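You operate a simulated robot arm through the tools that you are given. There is no shell and no other tool.

You are at the controls of a simulated robot arm. One attempt, no reset.

JOB
Flow-test the grade 40 filter from the To do tray and sort it by the meter's rule.
Fine: watch for the Done lamp; Ready tray or Reject bin; air off before the hood opens; leave the hood open.

The check looks at the end state, three seconds after you hand in, the way a careful person would. Anything else that was tipped, shoved, dropped, spilled or broken makes it a failure.

ROBOT AND FRAMES
A 7-joint arm with a two-finger parallel gripper, fixed in place. Base frame: the origin is at the foot of the arm, x ahead of it, y to its left, z up; the work surface is at about z = 0.8. Readings come in m, degrees, newtons and seconds.
With the tool pointing down near the work surface it reaches from about 0.44 to 0.92 m from the base axis. Its first joint turns from -143.0 to 143.0 degrees. Payload 3 kg.
The TCP is the grasp point between the finger pads, 0.03 m short of the fingertips. In the tool frame z runs along the fingers and y along their closing line. Largest opening 0.094 m; finger width 0.028, thickness 0.01; the body of the gripper, 0.05 by 0.096 m, starts 0.055 m behind the TCP.
Orientation is told as [roll, pitch, yaw] about the base's x, y, z axes, in that order, counted from this pose: with the fingers straight down and closing along the base's y, the tool's x points along the base's -x, its y along +y and its z along -z.

CONTROLS
- The arm moves only by the tool jog_arm. Its argument "moves" is a list of rows, each an object of numbers (a shift or turn left out is 0, a gripper value left out holds the last): "dx", "dy", "dz": the shift along the base's x, y, z in mm; "rx", "ry", "rz": the turn, a rotation vector about the base's x, y, z in degrees; "fingers": the finger opening in mm, from 0 to 94. In form: [{"dx": .., "dy": .., "dz": .., "rx": .., "ry": .., "rz": .., "fingers": ..}, ...]. A call has 1 to 20 rows; each row is the pose to reach, as a shift and turn from the pose commanded when the call began. Each row takes 0.2 s and may step no farther than 0.05 m and 8.6 degrees from the row before; otherwise, or with a gripper value out of range, the whole call is refused. Where a pose cannot be reached the arm comes as near as it can. A force on the tool above 40 N (or 10 N above the force at the start of the call, whichever is more), or a blocked arm, ends the call early, and 0.2 s more pass. The fingers move at their own pace (about 0.072 m/s each) and stop on an object; they squeeze with about 32 N. The grip force told is the motor's: it shows also when the fingers shut on nothing. Time passes only in rows, and 0.2 s behind the last, so rows that repeat a pose let the fingers close. It gives the time, the measured TCP pose, the force on the tool (base axes), the opening and the grip force at its end, in the units of the frame above (readings bear some noise), with the torque about the TCP (base axes, N m) and any sound that the robot's microphone picked up.
- Cameras (640 x 400 px; columns grow to the right, rows downward): "scene" is fixed at [0.044, 0.5129, 1.5967]; the picture's right is [-0.57, -0.82, 0.00], its down [-0.47, 0.32, -0.83] and it looks along [0.68, -0.47, -0.56] (base axes); focal length 313 px, centre (320, 200). "wrist" rides on the gripper at [0.076, 0.014, -0.103] in the tool frame; the picture's right is [-0.18, 0.98, 0.00], its down [-0.75, -0.14, -0.64] and it looks along [-0.63, -0.12, 0.77] (tool axes); focal length 243 px, centre (320, 200). There is no depth. A picture from a camera that has moved, and an enlarged one, comes with that camera's place and axes in the base frame and with its lens. The place of the scene camera against the robot may be out by one fixed shift of up to 0.025 m in any direction.
- capture(camera): a new picture of that camera. It takes no simulated time.
- inspect(camera, box): a new picture of the part [left, top, right, bottom] of that camera's present view, enlarged. It takes no simulated time.
- finish_job(): hands the job in; it is judged then, once.

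Places have to be worked out from the pictures, the camera data and where the tool is seen. Open the gripper and draw the arm clear of the work before you hand the job in, unless the task says otherwise.

The tools are called after ">>>" as a command line: name --argument value ..., lists and objects as JSON in quotes. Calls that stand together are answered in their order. jog_arm: Moves the arm, as the interface text tells. Its arguments: {"type":"object","properties":{"moves":{"type":"array","items":{"type":"object","properties":{"dx":{"type":"number"},"dy":{"type":"number"},"dz":{"type":"number"},"rx":{"type":"number"},"ry":{"type":"number"},"rz":{"type":"number"},"fingers":{"type":"number"}}}}},"required":["moves"]} The other tools are called the same way: capture (camera) takes a picture; inspect (camera, box) takes an enlarged picture of a part of a camera's view; finish_job () hands the job in.

At the start:

```text
time: 0.0
ee_pos: [0.5753, -0.3004, 1.1398]
ee_rot: [0.0, 0.0, -0.1]
contact_force: [0.2, 0.0, 0.5]
wrist_torque: [0.02, 0.03, 0.0]
opening: 0.0942
gripper_force: 0.0
```

scene: 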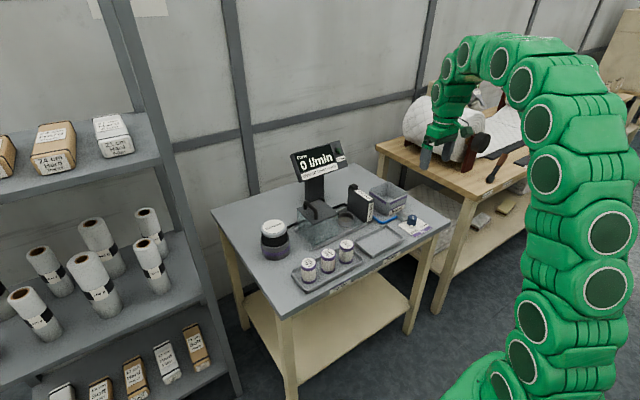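
wrist: 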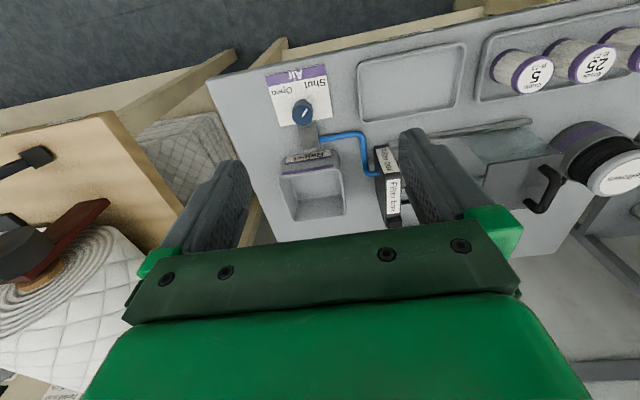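

I start by enlarging the bench in the scene camera and the wrist view to read labels and locate the parts.

>>> inspect --camera "scene" --box '[200, 130, 460, 300]'

>>> inspect --camera "scene" --box '[280, 130, 380, 200]'

>>> inspect --camera "scene" --box '[250, 200, 370, 300]'

>>> inspect --camera "scene" --box '[330, 170, 450, 260]'

>>> inspect --camera "wrist" --box '[460, 0, 640, 220]'

>>> inspect --camera "wrist" --box '[240, 40, 480, 240]'

```text
2.35 times, centred on (330, 215) of scene
camera zoom: at [0.044, 0.5129, 1.5967], right [-0.57, -0.82, 0.0], down [-0.47, 0.32, -0.83], along [0.68, -0.47, -0.56], focal length 737 px, centre (296, 165)
```

zoom: 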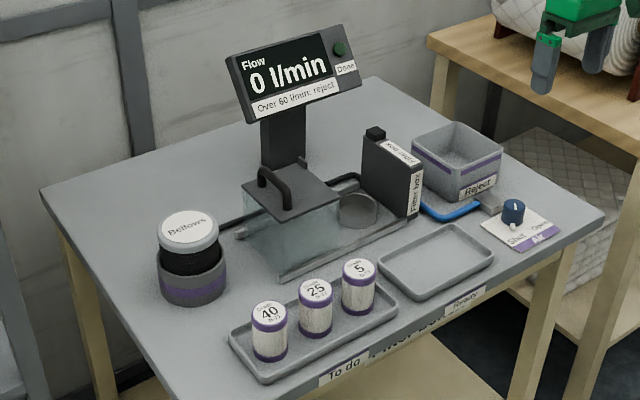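

```text
5.71 times, centred on (330, 165) of scene
camera zoom: at [0.044, 0.5129, 1.5967], right [-0.57, -0.82, 0.0], down [-0.47, 0.32, -0.83], along [0.68, -0.47, -0.56], focal length 1791 px, centre (263, 400)
```

zoom: 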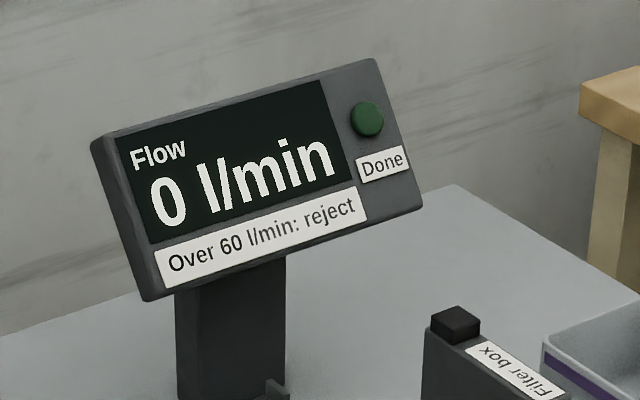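

```text
4.00 times, centred on (310, 250) of scene
camera zoom: at [0.044, 0.5129, 1.5967], right [-0.57, -0.82, 0.0], down [-0.47, 0.32, -0.83], along [0.68, -0.47, -0.56], focal length 1253 px, centre (360, 0)
```

zoom: 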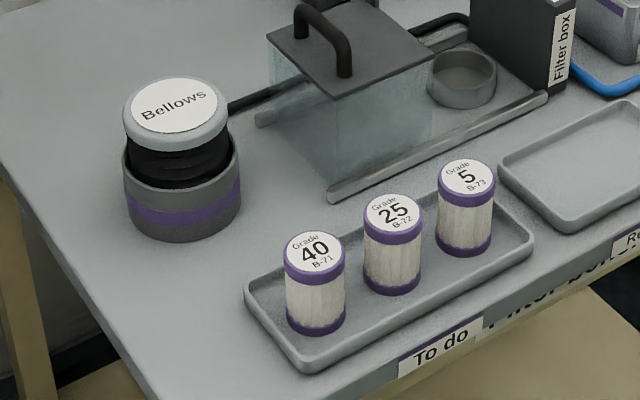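

```text
4.44 times, centred on (390, 215) of scene
camera zoom: at [0.044, 0.5129, 1.5967], right [-0.57, -0.82, 0.0], down [-0.47, 0.32, -0.83], along [0.68, -0.47, -0.56], focal length 1393 px, centre (9, 133)
```

zoom: 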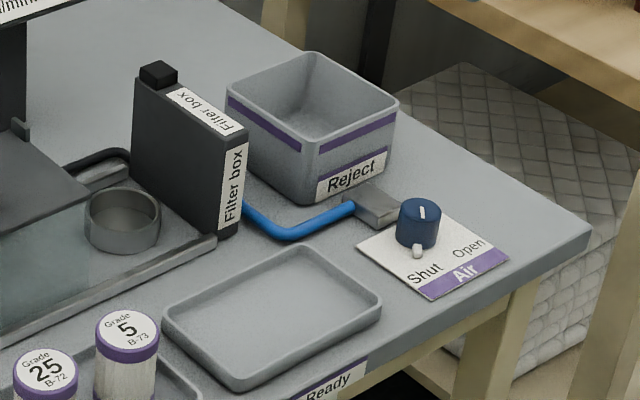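

```text
1.82 times, centred on (550, 110) of wrist
camera zoom: at [0.4998, -0.2873, 1.2417], right [0.19, 0.98, 0.0], down [0.75, -0.14, 0.64], along [0.63, -0.12, -0.77], focal length 441 px, centre (-98, 364)
```

zoom: 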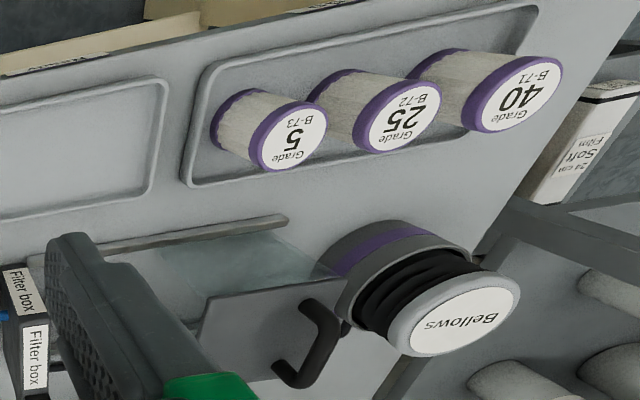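

```text
2.00 times, centred on (360, 140) of wrist
camera zoom: at [0.4998, -0.2873, 1.2417], right [0.19, 0.98, 0.0], down [0.75, -0.14, 0.64], along [0.63, -0.12, -0.77], focal length 485 px, centre (240, 320)
```

zoom: 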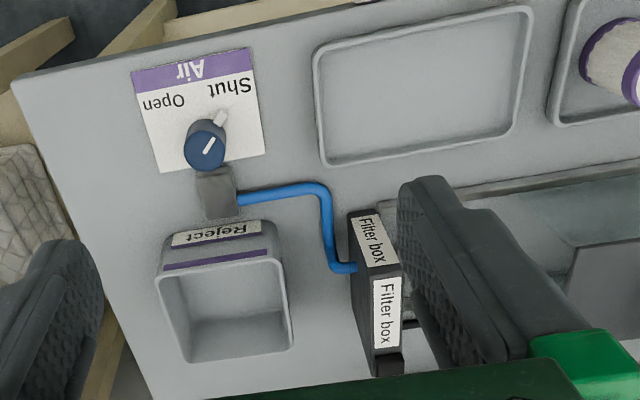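

The table's rails run along base y at x≈0.75–0.83, the filters stand at x≈0.645 (grade 40 at y≈0.143), and the cup is near (0.79, -0.13). I move the wrist high above the bench along y for a second look.

>>> jog_arm --moves '[{"dy": 50}, {"dy": 100}, {"dy": 150}, {"dy": 200}, {"dy": 250}, {"dy": 250}]'

>>> capture --camera "wrist"

>>> capture --camera "scene"

```text
time: 1.4
ee_pos: [0.5769, -0.0499, 1.1389]
ee_rot: [0.0, 0.0, -0.1]
contact_force: [-0.7, 0.0, -0.4]
wrist_torque: [0.01, 0.01, 0.0]
opening: 0.094
gripper_force: 0.1
```

```text
taken
camera wrist: at [0.5, -0.0365, 1.2424], right [0.19, 0.98, 0.0], down [0.75, -0.14, 0.64], along [0.63, -0.12, -0.77], focal length 243 px, centre (320, 200)
```

wrist: 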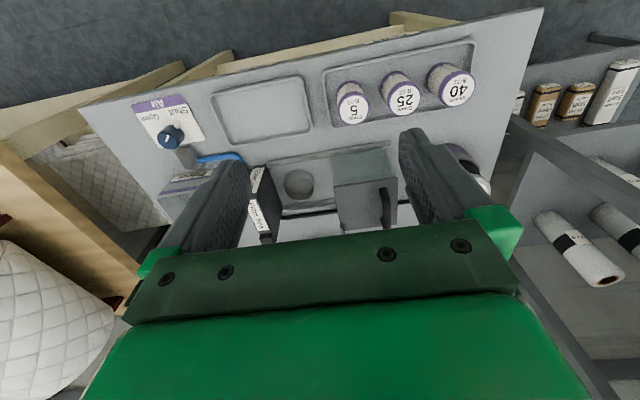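

```text
taken
```

scene: 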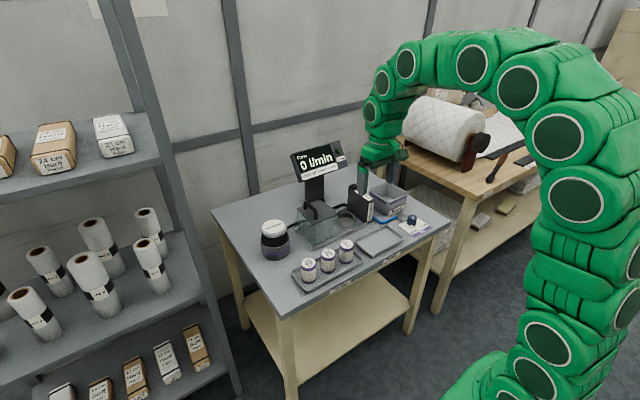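

The whole rig is visible between the fingers. I enlarge it for detail.

>>> inspect --camera "wrist" --box '[240, 120, 420, 240]'

>>> inspect --camera "wrist" --box '[320, 20, 500, 140]'

>>> inspect --camera "wrist" --box '[110, 70, 290, 200]'

```text
3.33 times, centred on (330, 180) of wrist
camera zoom: at [0.5, -0.0365, 1.2424], right [0.19, 0.98, 0.0], down [0.75, -0.14, 0.64], along [0.63, -0.12, -0.77], focal length 809 px, centre (287, 267)
```

zoom: 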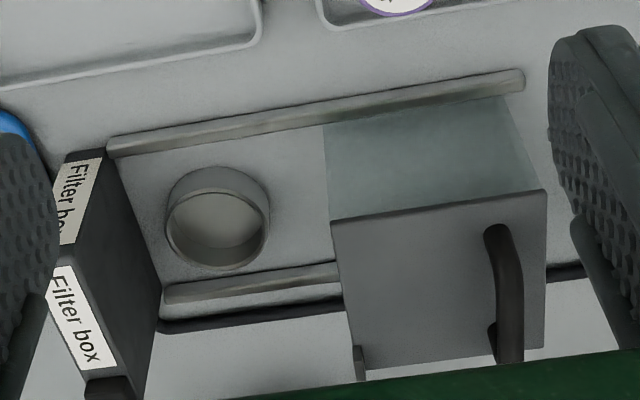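

```text
3.33 times, centred on (410, 80) of wrist
camera zoom: at [0.5, -0.0365, 1.2424], right [0.19, 0.98, 0.0], down [0.75, -0.14, 0.64], along [0.63, -0.12, -0.77], focal length 809 px, centre (20, 600)
```

zoom: 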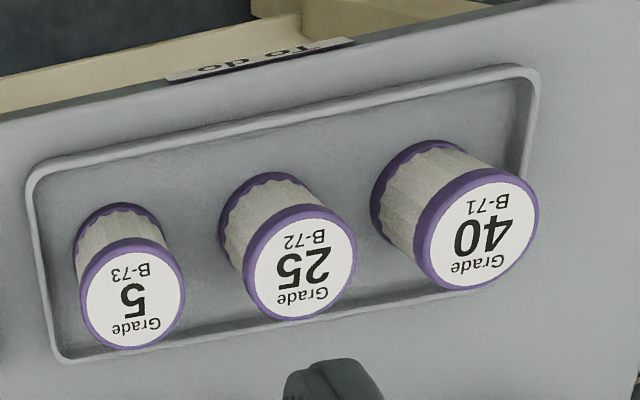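

```text
3.08 times, centred on (200, 135) of wrist
camera zoom: at [0.5, -0.0365, 1.2424], right [0.19, 0.98, 0.0], down [0.75, -0.14, 0.64], along [0.63, -0.12, -0.77], focal length 746 px, centre (689, 400)
```

zoom: 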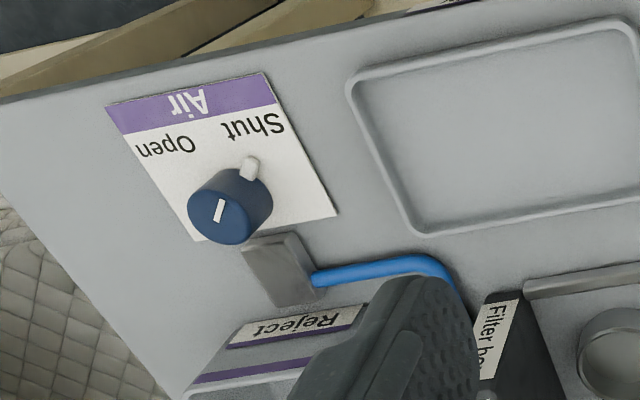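

Geometry so far: filter ≈48 mm diameter with its top at z≈0.874, the hood spans y -0.06…0.05 with top at z≈0.91, the cup is at ≈(0.795,-0.138), and the knob at ≈(0.641,-0.343). I move above the grade 40 filter while turning the tool -90° so the fingers close along x, clear of the neighbouring filter.

>>> jog_arm --moves '[{"dx": 5, "dy": 16, "dz": -5, "rz": -7.5}, {"dx": 10, "dy": 32, "dz": -10, "rz": -15}, {"dx": 15, "dy": 48, "dz": -15, "rz": -22.5}, {"dx": 20, "dy": 64, "dz": -20, "rz": -30}, {"dx": 25, "dy": 80, "dz": -25, "rz": -37.5}, {"dx": 30, "dy": 96, "dz": -30, "rz": -45}, {"dx": 35, "dy": 112, "dz": -35, "rz": -52.5}, {"dx": 40, "dy": 128, "dz": -40, "rz": -60}, {"dx": 45, "dy": 144, "dz": -45, "rz": -67.5}, {"dx": 50, "dy": 160, "dz": -50, "rz": -75}, {"dx": 55, "dy": 176, "dz": -55, "rz": -82.5}, {"dx": 60, "dy": 192, "dz": -60, "rz": -90}, {"dx": 60, "dy": 192, "dz": -60, "rz": -90}]'

>>> capture --camera "wrist"

>>> capture --camera "scene"

```text
time: 4.2
ee_pos: [0.636, 0.1397, 1.0787]
ee_rot: [0.0, 0.0, -90.3]
contact_force: [-0.7, -0.6, -0.1]
wrist_torque: [-0.02, -0.02, 0.02]
opening: 0.094
gripper_force: 0.0
```

```text
taken
camera wrist: at [0.6504, 0.216, 1.1818], right [0.98, -0.19, 0.0], down [-0.14, -0.75, 0.64], along [-0.12, -0.63, -0.77], focal length 243 px, centre (320, 200)
```

wrist: 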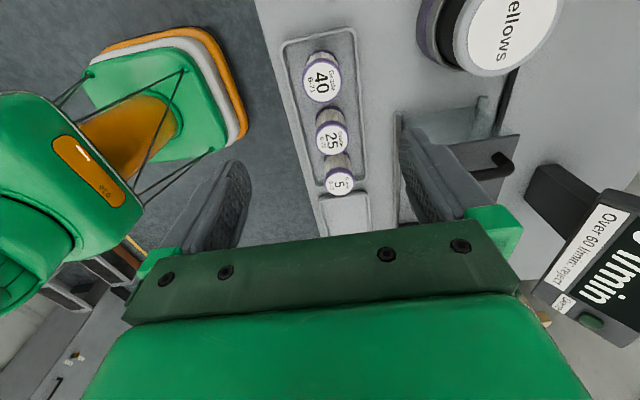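

```text
taken
```

scene: 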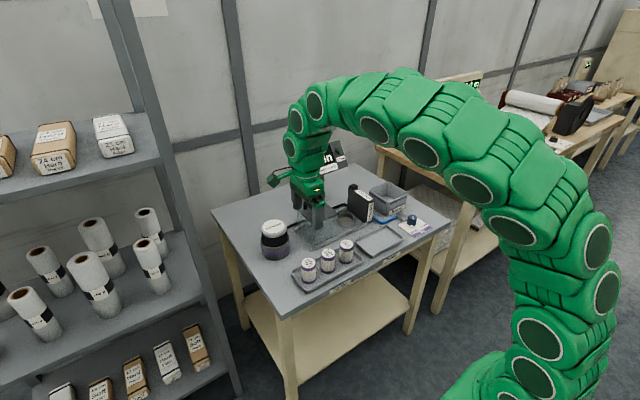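

The rotation works and the wrist looks toward -y. I enlarge the view to localise the filters, hood handle and cup more precisely.

>>> inspect --camera "wrist" --box '[270, 20, 390, 200]'

>>> inspect --camera "wrist" --box '[390, 80, 540, 200]'

```text
2.22 times, centred on (330, 110) of wrist
camera zoom: at [0.6504, 0.216, 1.1818], right [0.98, -0.19, 0.0], down [-0.14, -0.75, 0.64], along [-0.12, -0.63, -0.77], focal length 539 px, centre (298, 400)
```

zoom: 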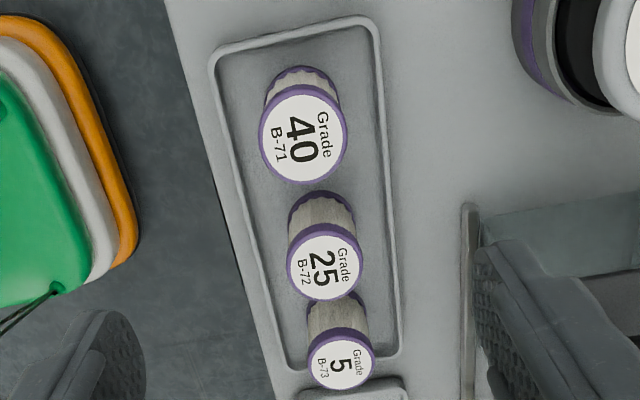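

```text
3.33 times, centred on (465, 140) of wrist
camera zoom: at [0.6504, 0.216, 1.1818], right [0.98, -0.19, 0.0], down [-0.14, -0.75, 0.64], along [-0.12, -0.63, -0.77], focal length 809 px, centre (-163, 400)
```

zoom: 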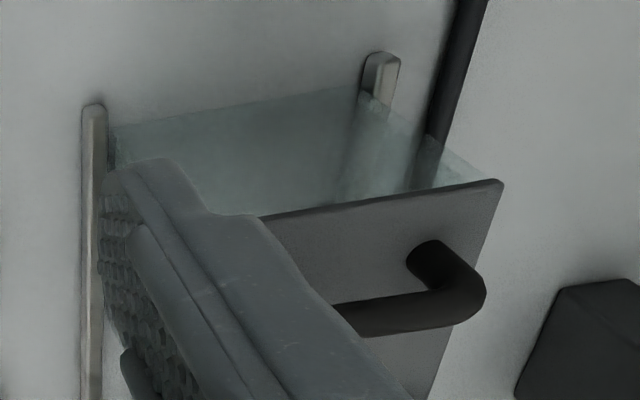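

Three views agree on the grade 40 filter at about (0.638, 0.143), top z≈0.874. I narrow the fingers to 70 mm and descend to a hover just above it to verify alignment.

>>> jog_arm --moves '[{"dx": 2, "dy": 2, "dz": -40, "fingers": 70}, {"dx": 2, "dy": 2, "dz": -80}, {"dx": 2, "dy": 2, "dz": -120}, {"dx": 2, "dy": 2, "dz": -150}, {"dx": 2, "dy": 2, "dz": -160}, {"dx": 2, "dy": 2, "dz": -160}]'

>>> capture --camera "wrist"

>>> inspect --camera "scene" --box '[260, 160, 380, 310]'

```text
time: 5.6
ee_pos: [0.6376, 0.144, 0.918]
ee_rot: [0.0, 0.0, -90.1]
contact_force: [0.4, 0.1, -0.2]
wrist_torque: [0.0, -0.01, -0.01]
opening: 0.0699
gripper_force: 0.1
```

```text
taken
camera wrist: at [0.652, 0.2188, 1.0213], right [0.98, -0.19, 0.0], down [-0.14, -0.75, 0.64], along [-0.12, -0.63, -0.77], focal length 243 px, centre (320, 200)
```

wrist: 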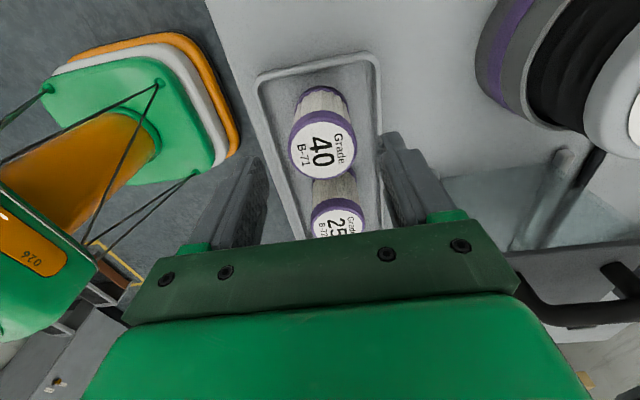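

```text
2.67 times, centred on (320, 235) of scene
camera zoom: at [0.044, 0.5129, 1.5967], right [-0.57, -0.82, 0.0], down [-0.47, 0.32, -0.83], along [0.68, -0.47, -0.56], focal length 836 px, centre (320, 107)
```

zoom: 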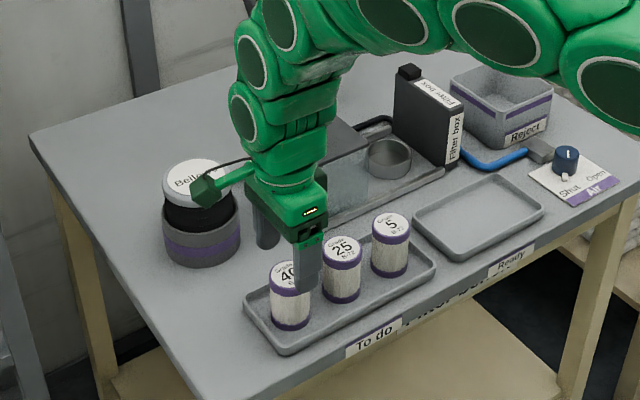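

The filter sits centred between the fingers (computed (0.639, 0.142) against the TCP at (0.638, 0.144)). I descend so the pads cover the top ~40 mm and close.

>>> jog_arm --moves '[{"dx": 1, "dy": -1, "dz": -20}, {"dx": 1, "dy": -1, "dz": -40}, {"dx": 1, "dy": -1, "dz": -52}, {"dx": 1, "dy": -1, "dz": -52}, {"dx": 1, "dy": -1, "dz": -52, "fingers": 30}, {"dx": 1, "dy": -1, "dz": -52, "fingers": 30}, {"dx": 1, "dy": -1, "dz": -52, "fingers": 30}]'

>>> capture --camera "wrist"

>>> inspect --camera "scene" --box '[260, 190, 380, 310]'

```text
time: 7.2
ee_pos: [0.6388, 0.142, 0.8673]
ee_rot: [0.0, 0.0, -90.1]
contact_force: [0.4, -1.1, -0.3]
wrist_torque: [-0.02, 0.0, 0.0]
opening: 0.0472
gripper_force: 32.2
```

```text
taken
camera wrist: at [0.653, 0.2176, 0.97], right [0.98, -0.19, 0.0], down [-0.14, -0.75, 0.64], along [-0.12, -0.63, -0.77], focal length 243 px, centre (320, 200)
```

wrist: 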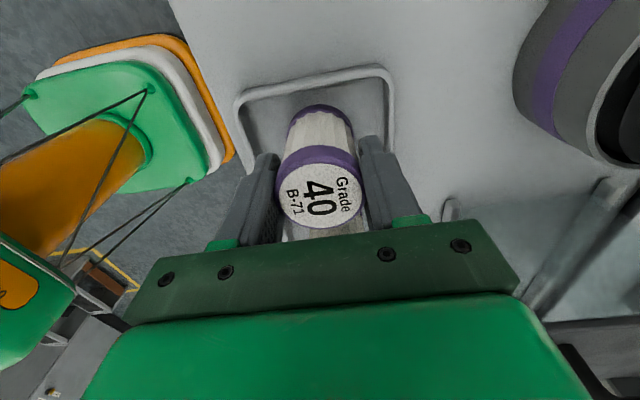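

```text
3.33 times, centred on (320, 250) of scene
camera zoom: at [0.044, 0.5129, 1.5967], right [-0.57, -0.82, 0.0], down [-0.47, 0.32, -0.83], along [0.68, -0.47, -0.56], focal length 1044 px, centre (320, 33)
```

zoom: 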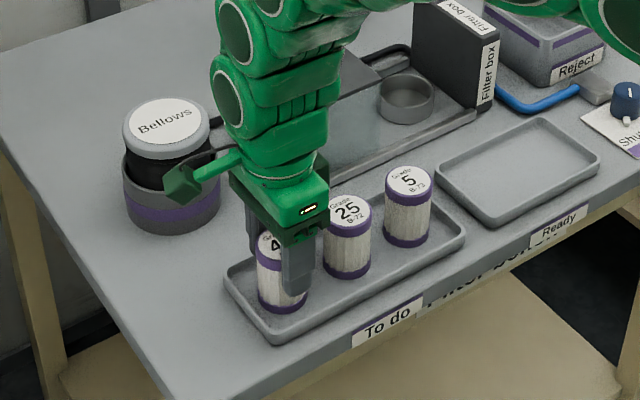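

Gripped (opening 47.2 mm, 32 N). I lift straight up, then carry it at height to a hover near the cup, and look again.

>>> jog_arm --moves '[{"dz": 20}, {"dz": 50}, {"dz": 95}, {"dz": 140}, {"dz": 190}, {"dx": 20, "dy": -35, "dz": 190}, {"dx": 40, "dy": -75, "dz": 190}, {"dx": 60, "dy": -115, "dz": 190}, {"dx": 80, "dy": -155, "dz": 190}, {"dx": 105, "dy": -195, "dz": 190}, {"dx": 130, "dy": -230, "dz": 190}, {"dx": 150, "dy": -260, "dz": 190}, {"dx": 156, "dy": -280, "dz": 190}, {"dx": 156, "dy": -280, "dz": 190}]'

>>> capture --camera "wrist"

>>> capture --camera "scene"

```text
time: 10.2
ee_pos: [0.7952, -0.1377, 1.0573]
ee_rot: [0.0, 0.0, -90.2]
contact_force: [0.1, -0.7, -0.8]
wrist_torque: [0.0, 0.01, -0.02]
opening: 0.0469
gripper_force: 32.4
```

```text
taken
camera wrist: at [0.8094, -0.0627, 1.1599], right [0.98, -0.19, 0.0], down [-0.14, -0.75, 0.64], along [-0.12, -0.63, -0.77], focal length 243 px, centre (320, 200)
```

wrist: 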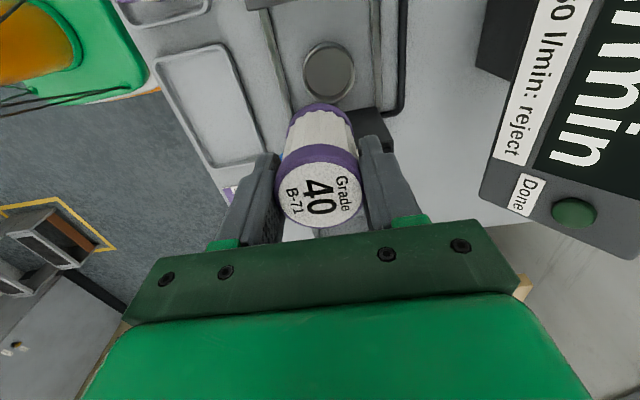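

```text
taken
```

scene: 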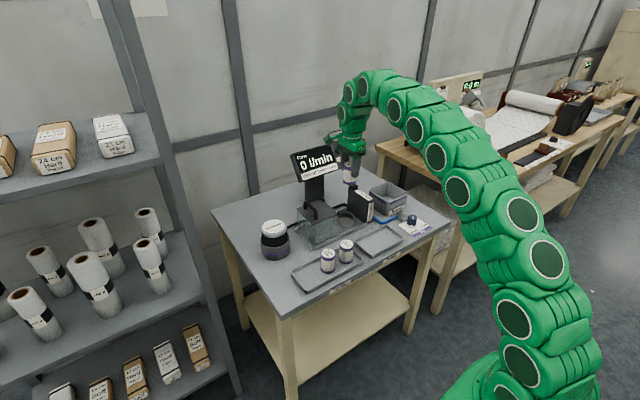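

The cup is now in view just beyond the held filter. I enlarge it to fix its centre and rim height.

>>> inspect --camera "wrist" --box '[260, 0, 420, 120]'

>>> inspect --camera "scene" --box '[290, 130, 400, 250]'

```text
3.33 times, centred on (340, 60) of wrist
camera zoom: at [0.8094, -0.0627, 1.1599], right [0.98, -0.19, 0.0], down [-0.14, -0.75, 0.64], along [-0.12, -0.63, -0.77], focal length 809 px, centre (253, 667)
```

zoom: 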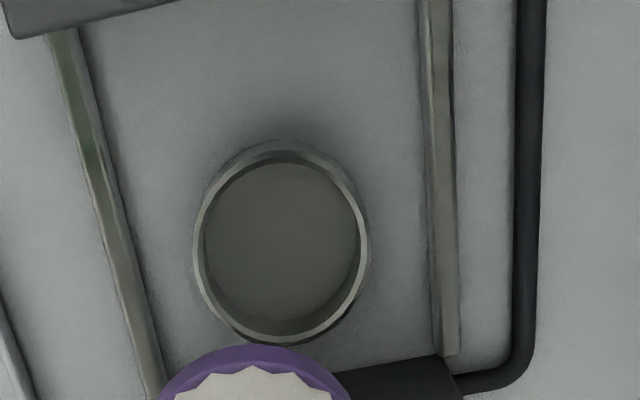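

```text
3.33 times, centred on (345, 190) of scene
camera zoom: at [0.044, 0.5129, 1.5967], right [-0.57, -0.82, 0.0], down [-0.47, 0.32, -0.83], along [0.68, -0.47, -0.56], focal length 1044 px, centre (237, 233)
```

zoom: 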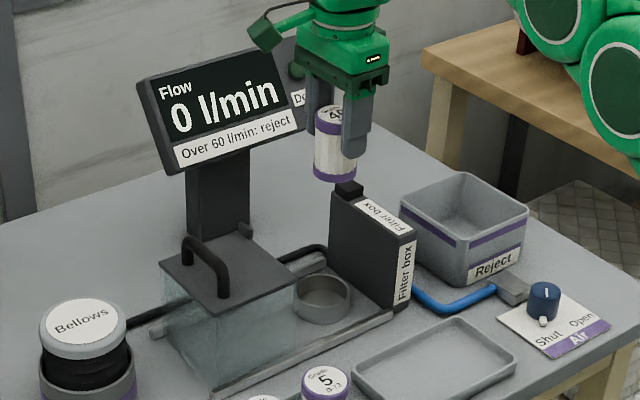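

The wrist view puts the cup centre at about (0.806, -0.137), midway between the rails, with an inner diameter of about 56 mm. I shift +11 mm in x and lower partway to recheck.

>>> jog_arm --moves '[{"dx": 11, "dy": 1, "dz": -30}, {"dx": 11, "dy": 1, "dz": -70}, {"dx": 11, "dy": 1, "dz": -110}, {"dx": 11, "dy": 1, "dz": -125}, {"dx": 11, "dy": 1, "dz": -125}]'

>>> inspect --camera "wrist" --box '[240, 40, 420, 240]'

>>> inspect --camera "scene" --box '[300, 160, 400, 250]'

```text
time: 11.4
ee_pos: [0.8057, -0.1367, 0.9307]
ee_rot: [0.0, -0.1, -90.1]
contact_force: [0.0, 0.7, -1.1]
wrist_torque: [0.01, 0.0, 0.02]
opening: 0.0468
gripper_force: 32.1
```

```text
2.00 times, centred on (330, 140) of wrist
camera zoom: at [0.8206, -0.0613, 1.0337], right [0.98, -0.19, 0.0], down [-0.14, -0.75, 0.64], along [-0.12, -0.63, -0.77], focal length 485 px, centre (300, 320)
```

zoom: 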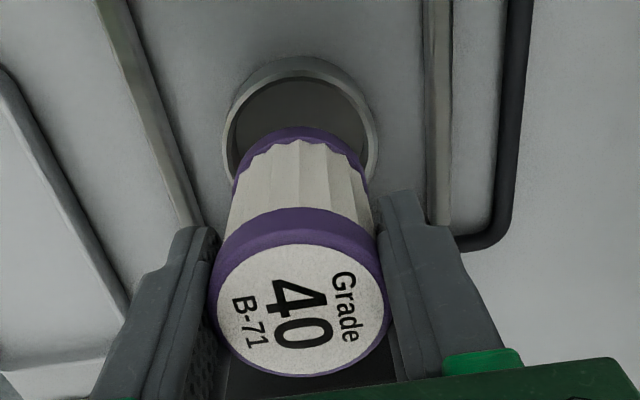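

```text
4.44 times, centred on (350, 205) of scene
camera zoom: at [0.044, 0.5129, 1.5967], right [-0.57, -0.82, 0.0], down [-0.47, 0.32, -0.83], along [0.68, -0.47, -0.56], focal length 1393 px, centre (187, 178)
```

zoom: 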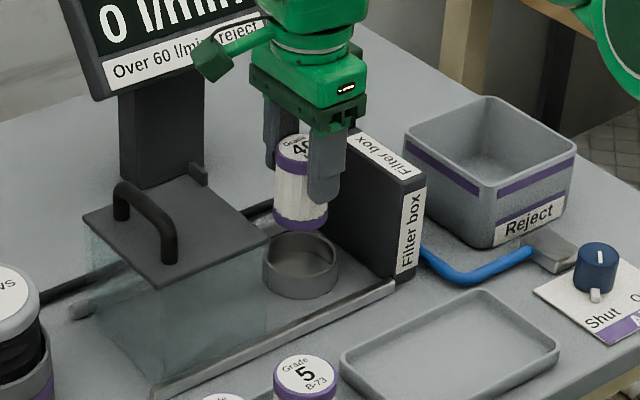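

The filter axis lines up with the cup in both views. I lower to just above the rim, then continue in small steps watching the force.

>>> jog_arm --moves '[{"dx": 1, "dz": -15}, {"dx": 1, "dz": -30}, {"dx": 1, "dz": -35}, {"dx": 1, "dz": -35}]'

>>> inspect --camera "wrist" --box '[240, 40, 420, 240]'

>>> inspect --camera "scene" --box '[310, 180, 390, 240]'

```text
time: 12.4
ee_pos: [0.8059, -0.1364, 0.8962]
ee_rot: [0.0, 0.1, -90.0]
contact_force: [0.3, 0.0, -0.2]
wrist_torque: [0.01, 0.01, -0.02]
opening: 0.0469
gripper_force: 32.1
```

```text
2.00 times, centred on (330, 140) of wrist
camera zoom: at [0.8217, -0.0615, 0.9989], right [0.98, -0.19, 0.0], down [-0.14, -0.75, 0.64], along [-0.12, -0.63, -0.77], focal length 485 px, centre (300, 320)
```

zoom: 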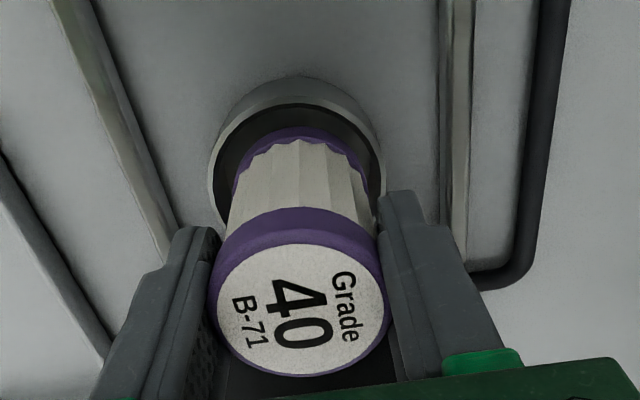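

```text
6.67 times, centred on (350, 210) of scene
camera zoom: at [0.044, 0.5129, 1.5967], right [-0.57, -0.82, 0.0], down [-0.47, 0.32, -0.83], along [0.68, -0.47, -0.56], focal length 2089 px, centre (120, 133)
```

zoom: 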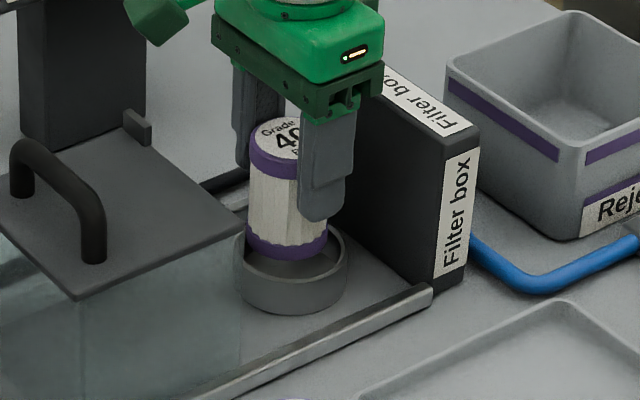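

Nearly centred; I check the lateral gap in the scene view at higher magnification before inserting.

>>> inspect --camera "scene" --box '[330, 195, 370, 230]'

>>> inspect --camera "wrist" --box '[275, 60, 375, 160]'

```text
11.43 times, centred on (350, 212) of scene
camera zoom: at [0.044, 0.5129, 1.5967], right [-0.57, -0.82, 0.0], down [-0.47, 0.32, -0.83], along [0.68, -0.47, -0.56], focal length 3581 px, centre (-23, 57)
```

zoom: 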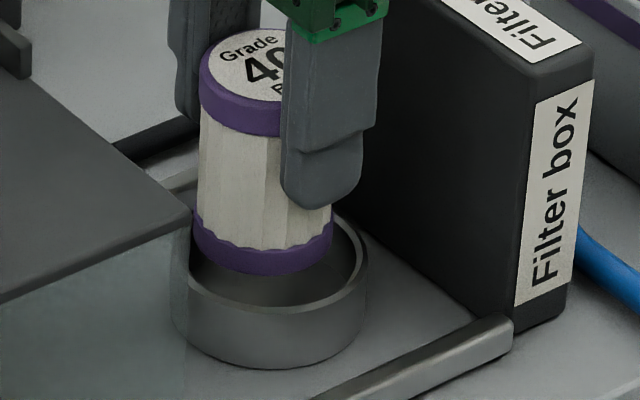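

```text
4.00 times, centred on (325, 110) of wrist
camera zoom: at [0.8217, -0.0615, 0.9989], right [0.98, -0.19, 0.0], down [-0.14, -0.75, 0.64], along [-0.12, -0.63, -0.77], focal length 970 px, centre (300, 560)
```

zoom: 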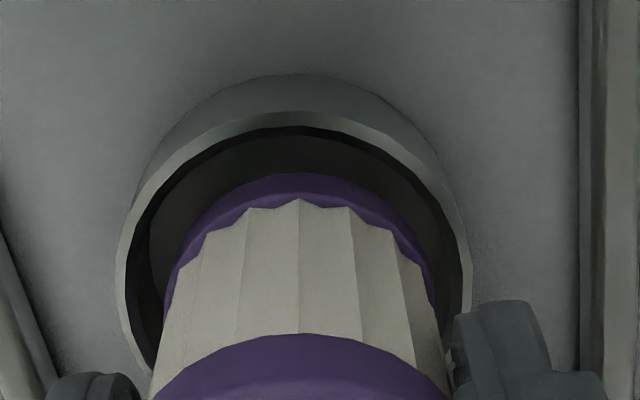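

Inner rim radius is about 30 mm against the filter's 23.5 mm; the filter sits about 2 mm too far toward +y. I correct that and lower in small steps.

>>> jog_arm --moves '[{"dy": -2}, {"dy": -2, "dz": -4}, {"dy": -2, "dz": -8}, {"dy": -2, "dz": -12}, {"dy": -2, "dz": -14}, {"dy": -2, "dz": -14}]'

>>> inspect --camera "scene" --box '[330, 195, 370, 230]'

>>> inspect --camera "wrist" --box '[275, 60, 375, 160]'

```text
time: 13.8
ee_pos: [0.8061, -0.1392, 0.8829]
ee_rot: [0.0, -0.1, -90.0]
contact_force: [0.3, -0.1, -0.4]
wrist_torque: [0.0, -0.01, -0.03]
opening: 0.0472
gripper_force: 31.6
```

```text
11.43 times, centred on (350, 212) of scene
camera zoom: at [0.044, 0.5129, 1.5967], right [-0.57, -0.82, 0.0], down [-0.47, 0.32, -0.83], along [0.68, -0.47, -0.56], focal length 3581 px, centre (-23, 57)
```

zoom: 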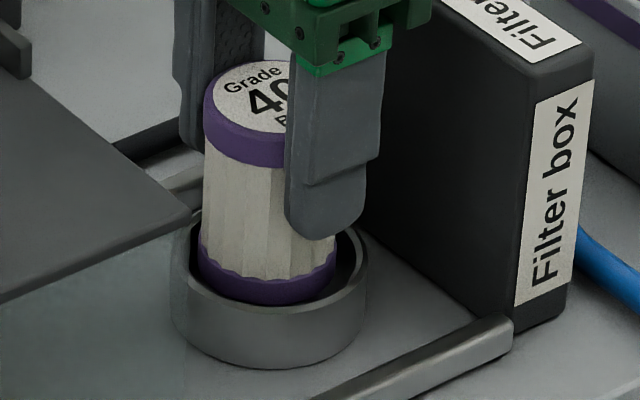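

```text
4.00 times, centred on (325, 110) of wrist
camera zoom: at [0.8213, -0.0636, 0.9855], right [0.98, -0.19, 0.0], down [-0.14, -0.75, 0.64], along [-0.12, -0.63, -0.77], focal length 970 px, centre (300, 560)
```

zoom: 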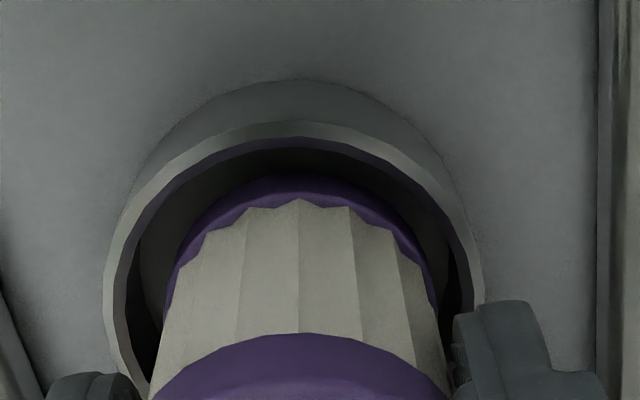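

The filter bottom is inside the rim with clearance all round and no contact force yet. I continue down in 2 mm rows.

>>> jog_arm --moves '[{"dz": -2}, {"dz": -4}, {"dz": -4}]'

>>> inspect --camera "scene" --box '[330, 195, 370, 230]'

```text
time: 14.6
ee_pos: [0.807, -0.1397, 0.8785]
ee_rot: [0.0, 0.0, -90.1]
contact_force: [-0.3, 0.4, -0.6]
wrist_torque: [0.03, -0.04, 0.01]
opening: 0.047
gripper_force: 32.3
```

```text
11.43 times, centred on (350, 212) of scene
camera zoom: at [0.044, 0.5129, 1.5967], right [-0.57, -0.82, 0.0], down [-0.47, 0.32, -0.83], along [0.68, -0.47, -0.56], focal length 3581 px, centre (-23, 57)
```

zoom: 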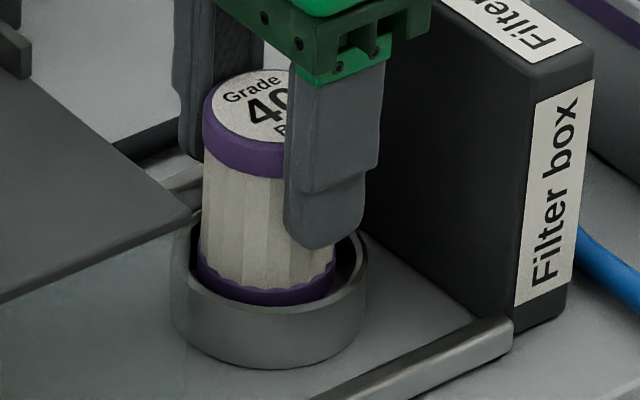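

Still no contact; continue lowering in 2 mm rows.

>>> jog_arm --moves '[{"dz": -2}, {"dz": -4}, {"dz": -4}]'

>>> inspect --camera "scene" --box '[330, 195, 370, 230]'

```text
time: 15.4
ee_pos: [0.8056, -0.1394, 0.8745]
ee_rot: [0.0, 0.1, -90.1]
contact_force: [-0.1, 0.5, -0.4]
wrist_torque: [0.04, 0.02, 0.01]
opening: 0.0469
gripper_force: 32.3
```

```text
11.43 times, centred on (350, 212) of scene
camera zoom: at [0.044, 0.5129, 1.5967], right [-0.57, -0.82, 0.0], down [-0.47, 0.32, -0.83], along [0.68, -0.47, -0.56], focal length 3581 px, centre (-23, 57)
```

zoom: 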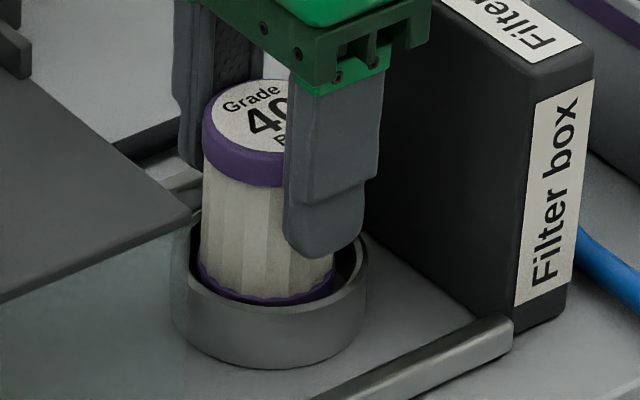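

Still descending freely; another few millimetres with force monitoring.

>>> jog_arm --moves '[{"dz": -1.5}, {"dz": -3}, {"dz": -3}]'

>>> inspect --camera "scene" --box '[330, 195, 370, 230]'

```text
time: 16.2
ee_pos: [0.8068, -0.1387, 0.8712]
ee_rot: [0.0, 0.0, -90.1]
contact_force: [-0.2, -0.4, -0.9]
wrist_torque: [0.01, 0.05, 0.04]
opening: 0.0472
gripper_force: 32.3
```

```text
11.43 times, centred on (350, 212) of scene
camera zoom: at [0.044, 0.5129, 1.5967], right [-0.57, -0.82, 0.0], down [-0.47, 0.32, -0.83], along [0.68, -0.47, -0.56], focal length 3581 px, centre (-23, 57)
```

zoom: 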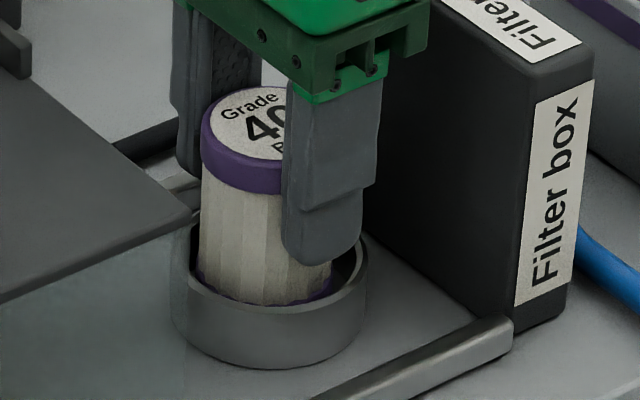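

No contact yet, so I keep going in 1 mm rows.

>>> jog_arm --moves '[{"dz": -1}, {"dz": -2}, {"dz": -2}]'

>>> inspect --camera "wrist" --box '[255, 60, 395, 230]'

```text
time: 17.0
ee_pos: [0.8054, -0.1396, 0.8698]
ee_rot: [0.0, 0.0, -90.1]
contact_force: [0.3, 0.2, -1.0]
wrist_torque: [-0.03, 0.0, 0.0]
opening: 0.0467
gripper_force: 31.9
```

```text
2.35 times, centred on (325, 145) of wrist
camera zoom: at [0.8215, -0.0636, 0.9727], right [0.98, -0.19, 0.0], down [-0.14, -0.75, 0.64], along [-0.12, -0.63, -0.77], focal length 571 px, centre (308, 329)
```

zoom: 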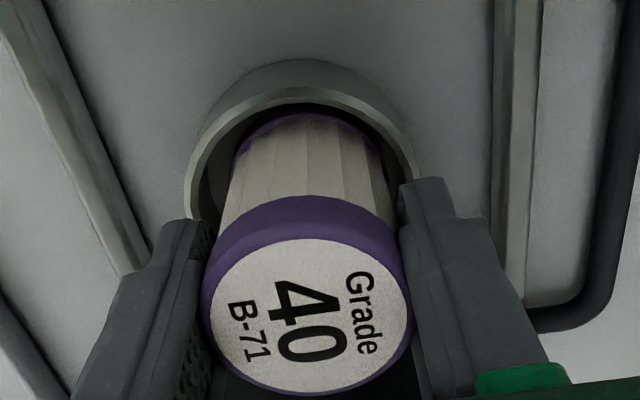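

Still nothing in z; I take two more small steps.

>>> jog_arm --moves '[{"dz": -1}, {"dz": -2}, {"dz": -2}]'

>>> jog_arm --moves '[{"dz": -1}, {"dz": -2}, {"dz": -2}]'

>>> inspect --camera "scene" --box '[330, 195, 370, 230]'

```text
time: 17.8
ee_pos: [0.8069, -0.1393, 0.8677]
ee_rot: [0.0, 0.1, -90.1]
contact_force: [-0.5, -0.1, -0.9]
wrist_torque: [-0.03, 0.0, 0.04]
opening: 0.0472
gripper_force: 32.1
```

```text
time: 18.6
ee_pos: [0.8066, -0.1393, 0.868]
ee_rot: [0.2, 0.1, -90.1]
contact_force: [-5.4, -0.3, 30.1]
wrist_torque: [0.14, 0.45, -0.01]
opening: 0.0468
gripper_force: 32.3
```

```text
11.43 times, centred on (350, 212) of scene
camera zoom: at [0.044, 0.5129, 1.5967], right [-0.57, -0.82, 0.0], down [-0.47, 0.32, -0.83], along [0.68, -0.47, -0.56], focal length 3581 px, centre (-23, 57)
```

zoom: 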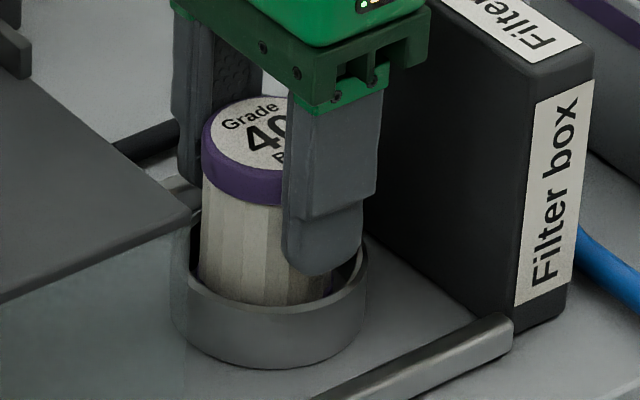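

Contact of 30 N: the filter is seated on the cup floor. I back off 1 mm, open the fingers slightly, and lift straight up.

>>> jog_arm --moves '[{"dz": 1}, {"dz": 1.5}, {"dz": 1.5, "fingers": 66}, {"dz": 1.5, "fingers": 66}, {"dz": 1.5, "fingers": 66}]'

>>> inspect --camera "wrist" --box '[255, 60, 395, 230]'

>>> inspect --camera "scene" --box '[330, 195, 370, 230]'

```text
time: 19.8
ee_pos: [0.8063, -0.1392, 0.8669]
ee_rot: [0.0, -0.1, -90.2]
contact_force: [-0.8, -0.3, 0.4]
wrist_torque: [0.02, 0.01, 0.01]
opening: 0.0659
gripper_force: 0.0
```

```text
2.35 times, centred on (325, 145) of wrist
camera zoom: at [0.8214, -0.0636, 0.9702], right [0.98, -0.19, 0.0], down [-0.14, -0.75, 0.64], along [-0.12, -0.63, -0.77], focal length 571 px, centre (308, 329)
```

zoom: 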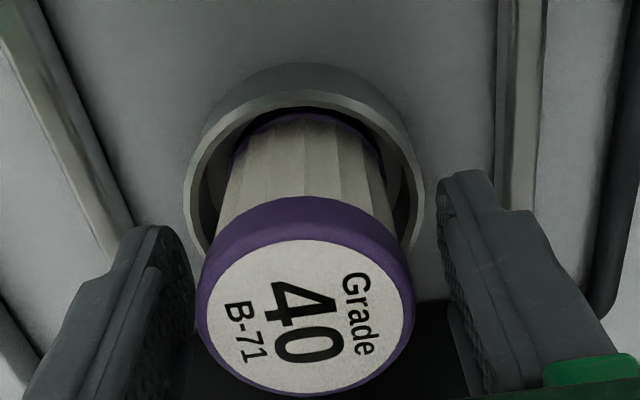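

```text
11.43 times, centred on (350, 212) of scene
camera zoom: at [0.044, 0.5129, 1.5967], right [-0.57, -0.82, 0.0], down [-0.47, 0.32, -0.83], along [0.68, -0.47, -0.56], focal length 3581 px, centre (-23, 57)
```

zoom: 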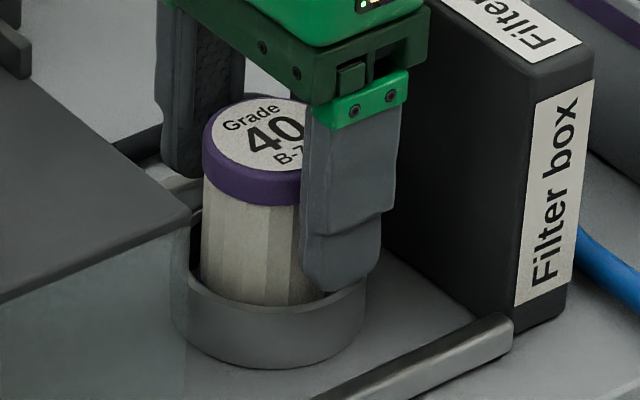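

The filter stands upright in the cup, released. I lift clear, rotate back to yaw 0, and move to view the hood handle.

>>> jog_arm --moves '[{"dz": 15}, {"dz": 40}, {"dz": 85}, {"dz": 130}, {"dz": 175}, {"dz": 200}, {"dx": -8, "dy": 13, "dz": 200, "rz": 7.5}, {"dx": -16, "dy": 26, "dz": 200, "rz": 15}, {"dx": -24, "dy": 39, "dz": 200, "rz": 22.5}, {"dx": -32, "dy": 52, "dz": 200, "rz": 30}, {"dx": -40, "dy": 65, "dz": 200, "rz": 37.5}, {"dx": -48, "dy": 78, "dz": 200, "rz": 45}, {"dx": -56, "dy": 91, "dz": 200, "rz": 52.5}, {"dx": -64, "dy": 104, "dz": 200, "rz": 60}, {"dx": -72, "dy": 117, "dz": 200, "rz": 67.5}, {"dx": -80, "dy": 130, "dz": 200, "rz": 75}, {"dx": -90, "dy": 145, "dz": 200, "rz": 82.5}, {"dx": -96, "dy": 160, "dz": 200, "rz": 90}, {"dx": -96, "dy": 160, "dz": 200, "rz": 90}]'

>>> capture --camera "wrist"

>>> inspect --camera "scene" --box '[290, 170, 390, 250]'

```text
time: 23.8
ee_pos: [0.7109, 0.0213, 1.0684]
ee_rot: [-0.1, -0.1, 0.0]
contact_force: [-0.1, -0.6, 1.0]
wrist_torque: [0.01, 0.0, -0.02]
opening: 0.0659
gripper_force: 0.0
```

```text
taken
camera wrist: at [0.6343, 0.0348, 1.1706], right [0.18, 0.98, 0.0], down [0.75, -0.14, 0.64], along [0.63, -0.12, -0.77], focal length 243 px, centre (320, 200)
```

wrist: 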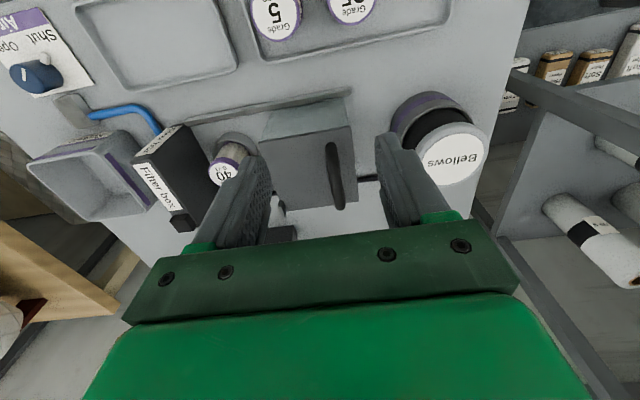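

```text
5.00 times, centred on (340, 210) of scene
camera zoom: at [0.044, 0.5129, 1.5967], right [-0.57, -0.82, 0.0], down [-0.47, 0.32, -0.83], along [0.68, -0.47, -0.56], focal length 1567 px, centre (220, 150)
```

zoom: 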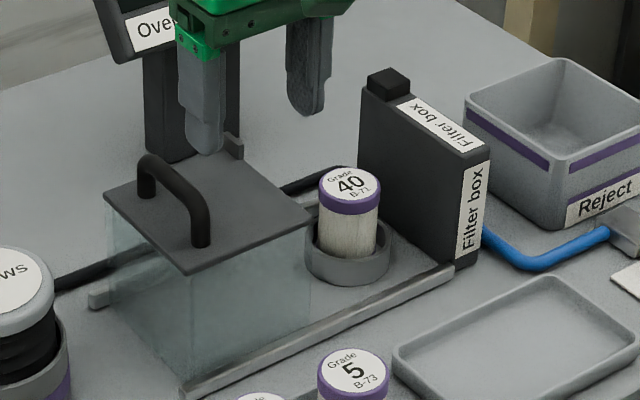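

The filter is standing correctly in the cup. I enlarge the wrist view to localise the handle.

>>> inspect --camera "wrist" --box '[240, 90, 400, 240]'

```text
2.67 times, centred on (320, 165) of wrist
camera zoom: at [0.6343, 0.0348, 1.1706], right [0.18, 0.98, 0.0], down [0.75, -0.14, 0.64], along [0.63, -0.12, -0.77], focal length 647 px, centre (320, 293)
```

zoom: 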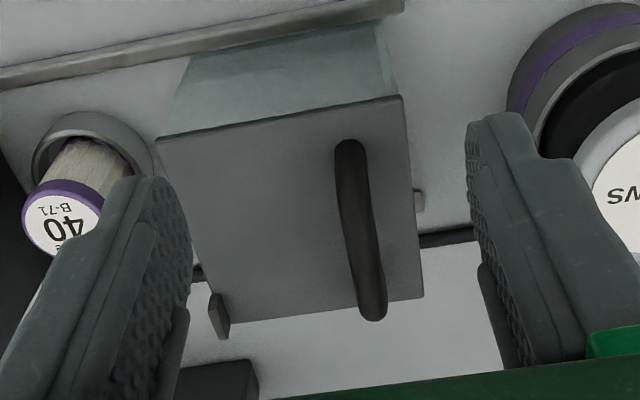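

The handle bar runs along x at y≈0.023 from x≈0.77 to 0.84, top z≈0.94. I move over its centre and descend with the fingers straddling it, tips staying above the hood plate.

>>> jog_arm --moves '[{"dx": 45, "dy": 1, "dz": 0, "fingers": 50}, {"dx": 93, "dy": 1, "dz": 0}, {"dx": 93, "dy": 1, "dz": -40}, {"dx": 93, "dy": 1, "dz": -75}, {"dx": 93, "dy": 1, "dz": -90}, {"dx": 93, "dy": 1, "dz": -90}]'

>>> inspect --camera "scene" --box '[290, 170, 370, 230]'

>>> capture --camera "wrist"

```text
time: 25.2
ee_pos: [0.8022, 0.023, 0.9777]
ee_rot: [0.1, 0.0, -0.1]
contact_force: [0.9, -0.1, 0.2]
wrist_torque: [-0.01, 0.01, 0.0]
opening: 0.0496
gripper_force: 0.1
```

```text
6.67 times, centred on (330, 200) of scene
camera zoom: at [0.044, 0.5129, 1.5967], right [-0.57, -0.82, 0.0], down [-0.47, 0.32, -0.83], along [0.68, -0.47, -0.56], focal length 2089 px, centre (253, 200)
```

zoom: 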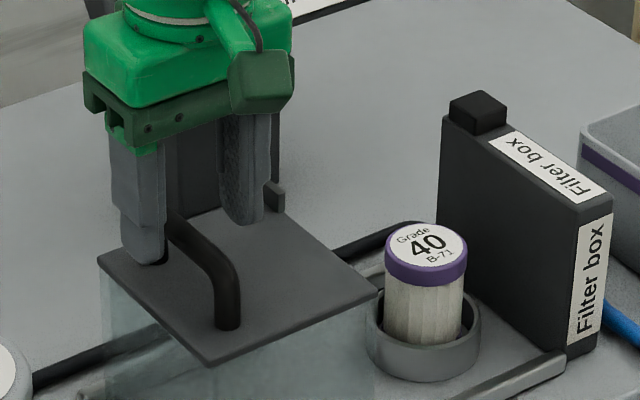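

```text
taken
camera wrist: at [0.7268, 0.0368, 1.0801], right [0.19, 0.98, 0.0], down [0.75, -0.14, 0.64], along [0.63, -0.12, -0.77], focal length 243 px, centre (320, 200)
```

wrist: 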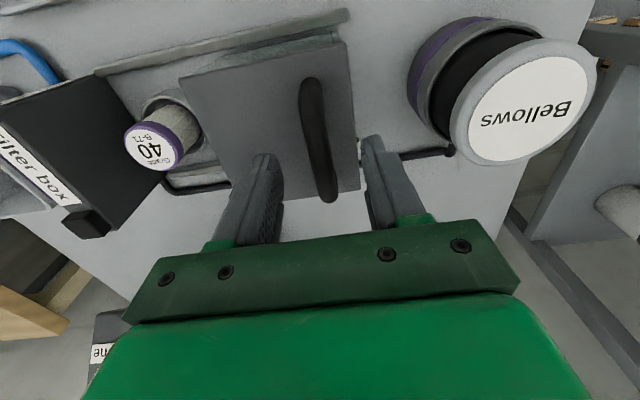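

The bar lies midway between the fingertips. I descend the last 27 mm and close on it.

>>> jog_arm --moves '[{"dz": -10}, {"dz": -20}, {"dz": -27}, {"dz": -27}]'

>>> inspect --camera "scene" --box '[290, 170, 370, 230]'

>>> inspect --camera "wrist" --box '[220, 60, 420, 240]'

```text
time: 26.2
ee_pos: [0.8017, 0.0212, 0.949]
ee_rot: [0.0, 0.1, -0.1]
contact_force: [-0.6, -0.2, -0.7]
wrist_torque: [-0.03, 0.03, 0.04]
opening: 0.0499
gripper_force: 0.2
```

```text
6.67 times, centred on (330, 200) of scene
camera zoom: at [0.044, 0.5129, 1.5967], right [-0.57, -0.82, 0.0], down [-0.47, 0.32, -0.83], along [0.68, -0.47, -0.56], focal length 2089 px, centre (253, 200)
```

zoom: 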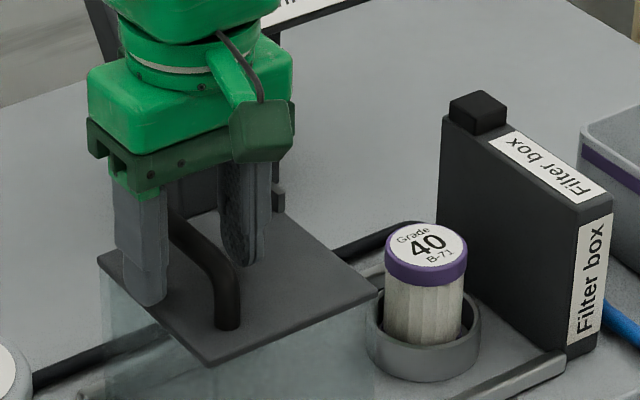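

```text
2.22 times, centred on (320, 150) of wrist
camera zoom: at [0.7273, 0.0358, 1.0529], right [0.19, 0.98, 0.0], down [0.75, -0.14, 0.64], along [0.63, -0.12, -0.77], focal length 539 px, centre (320, 311)
```

zoom: 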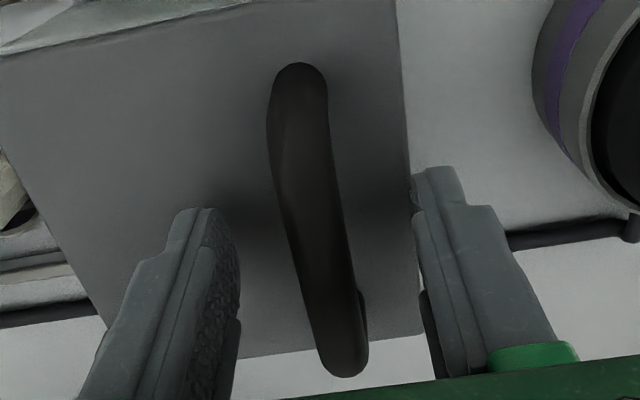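

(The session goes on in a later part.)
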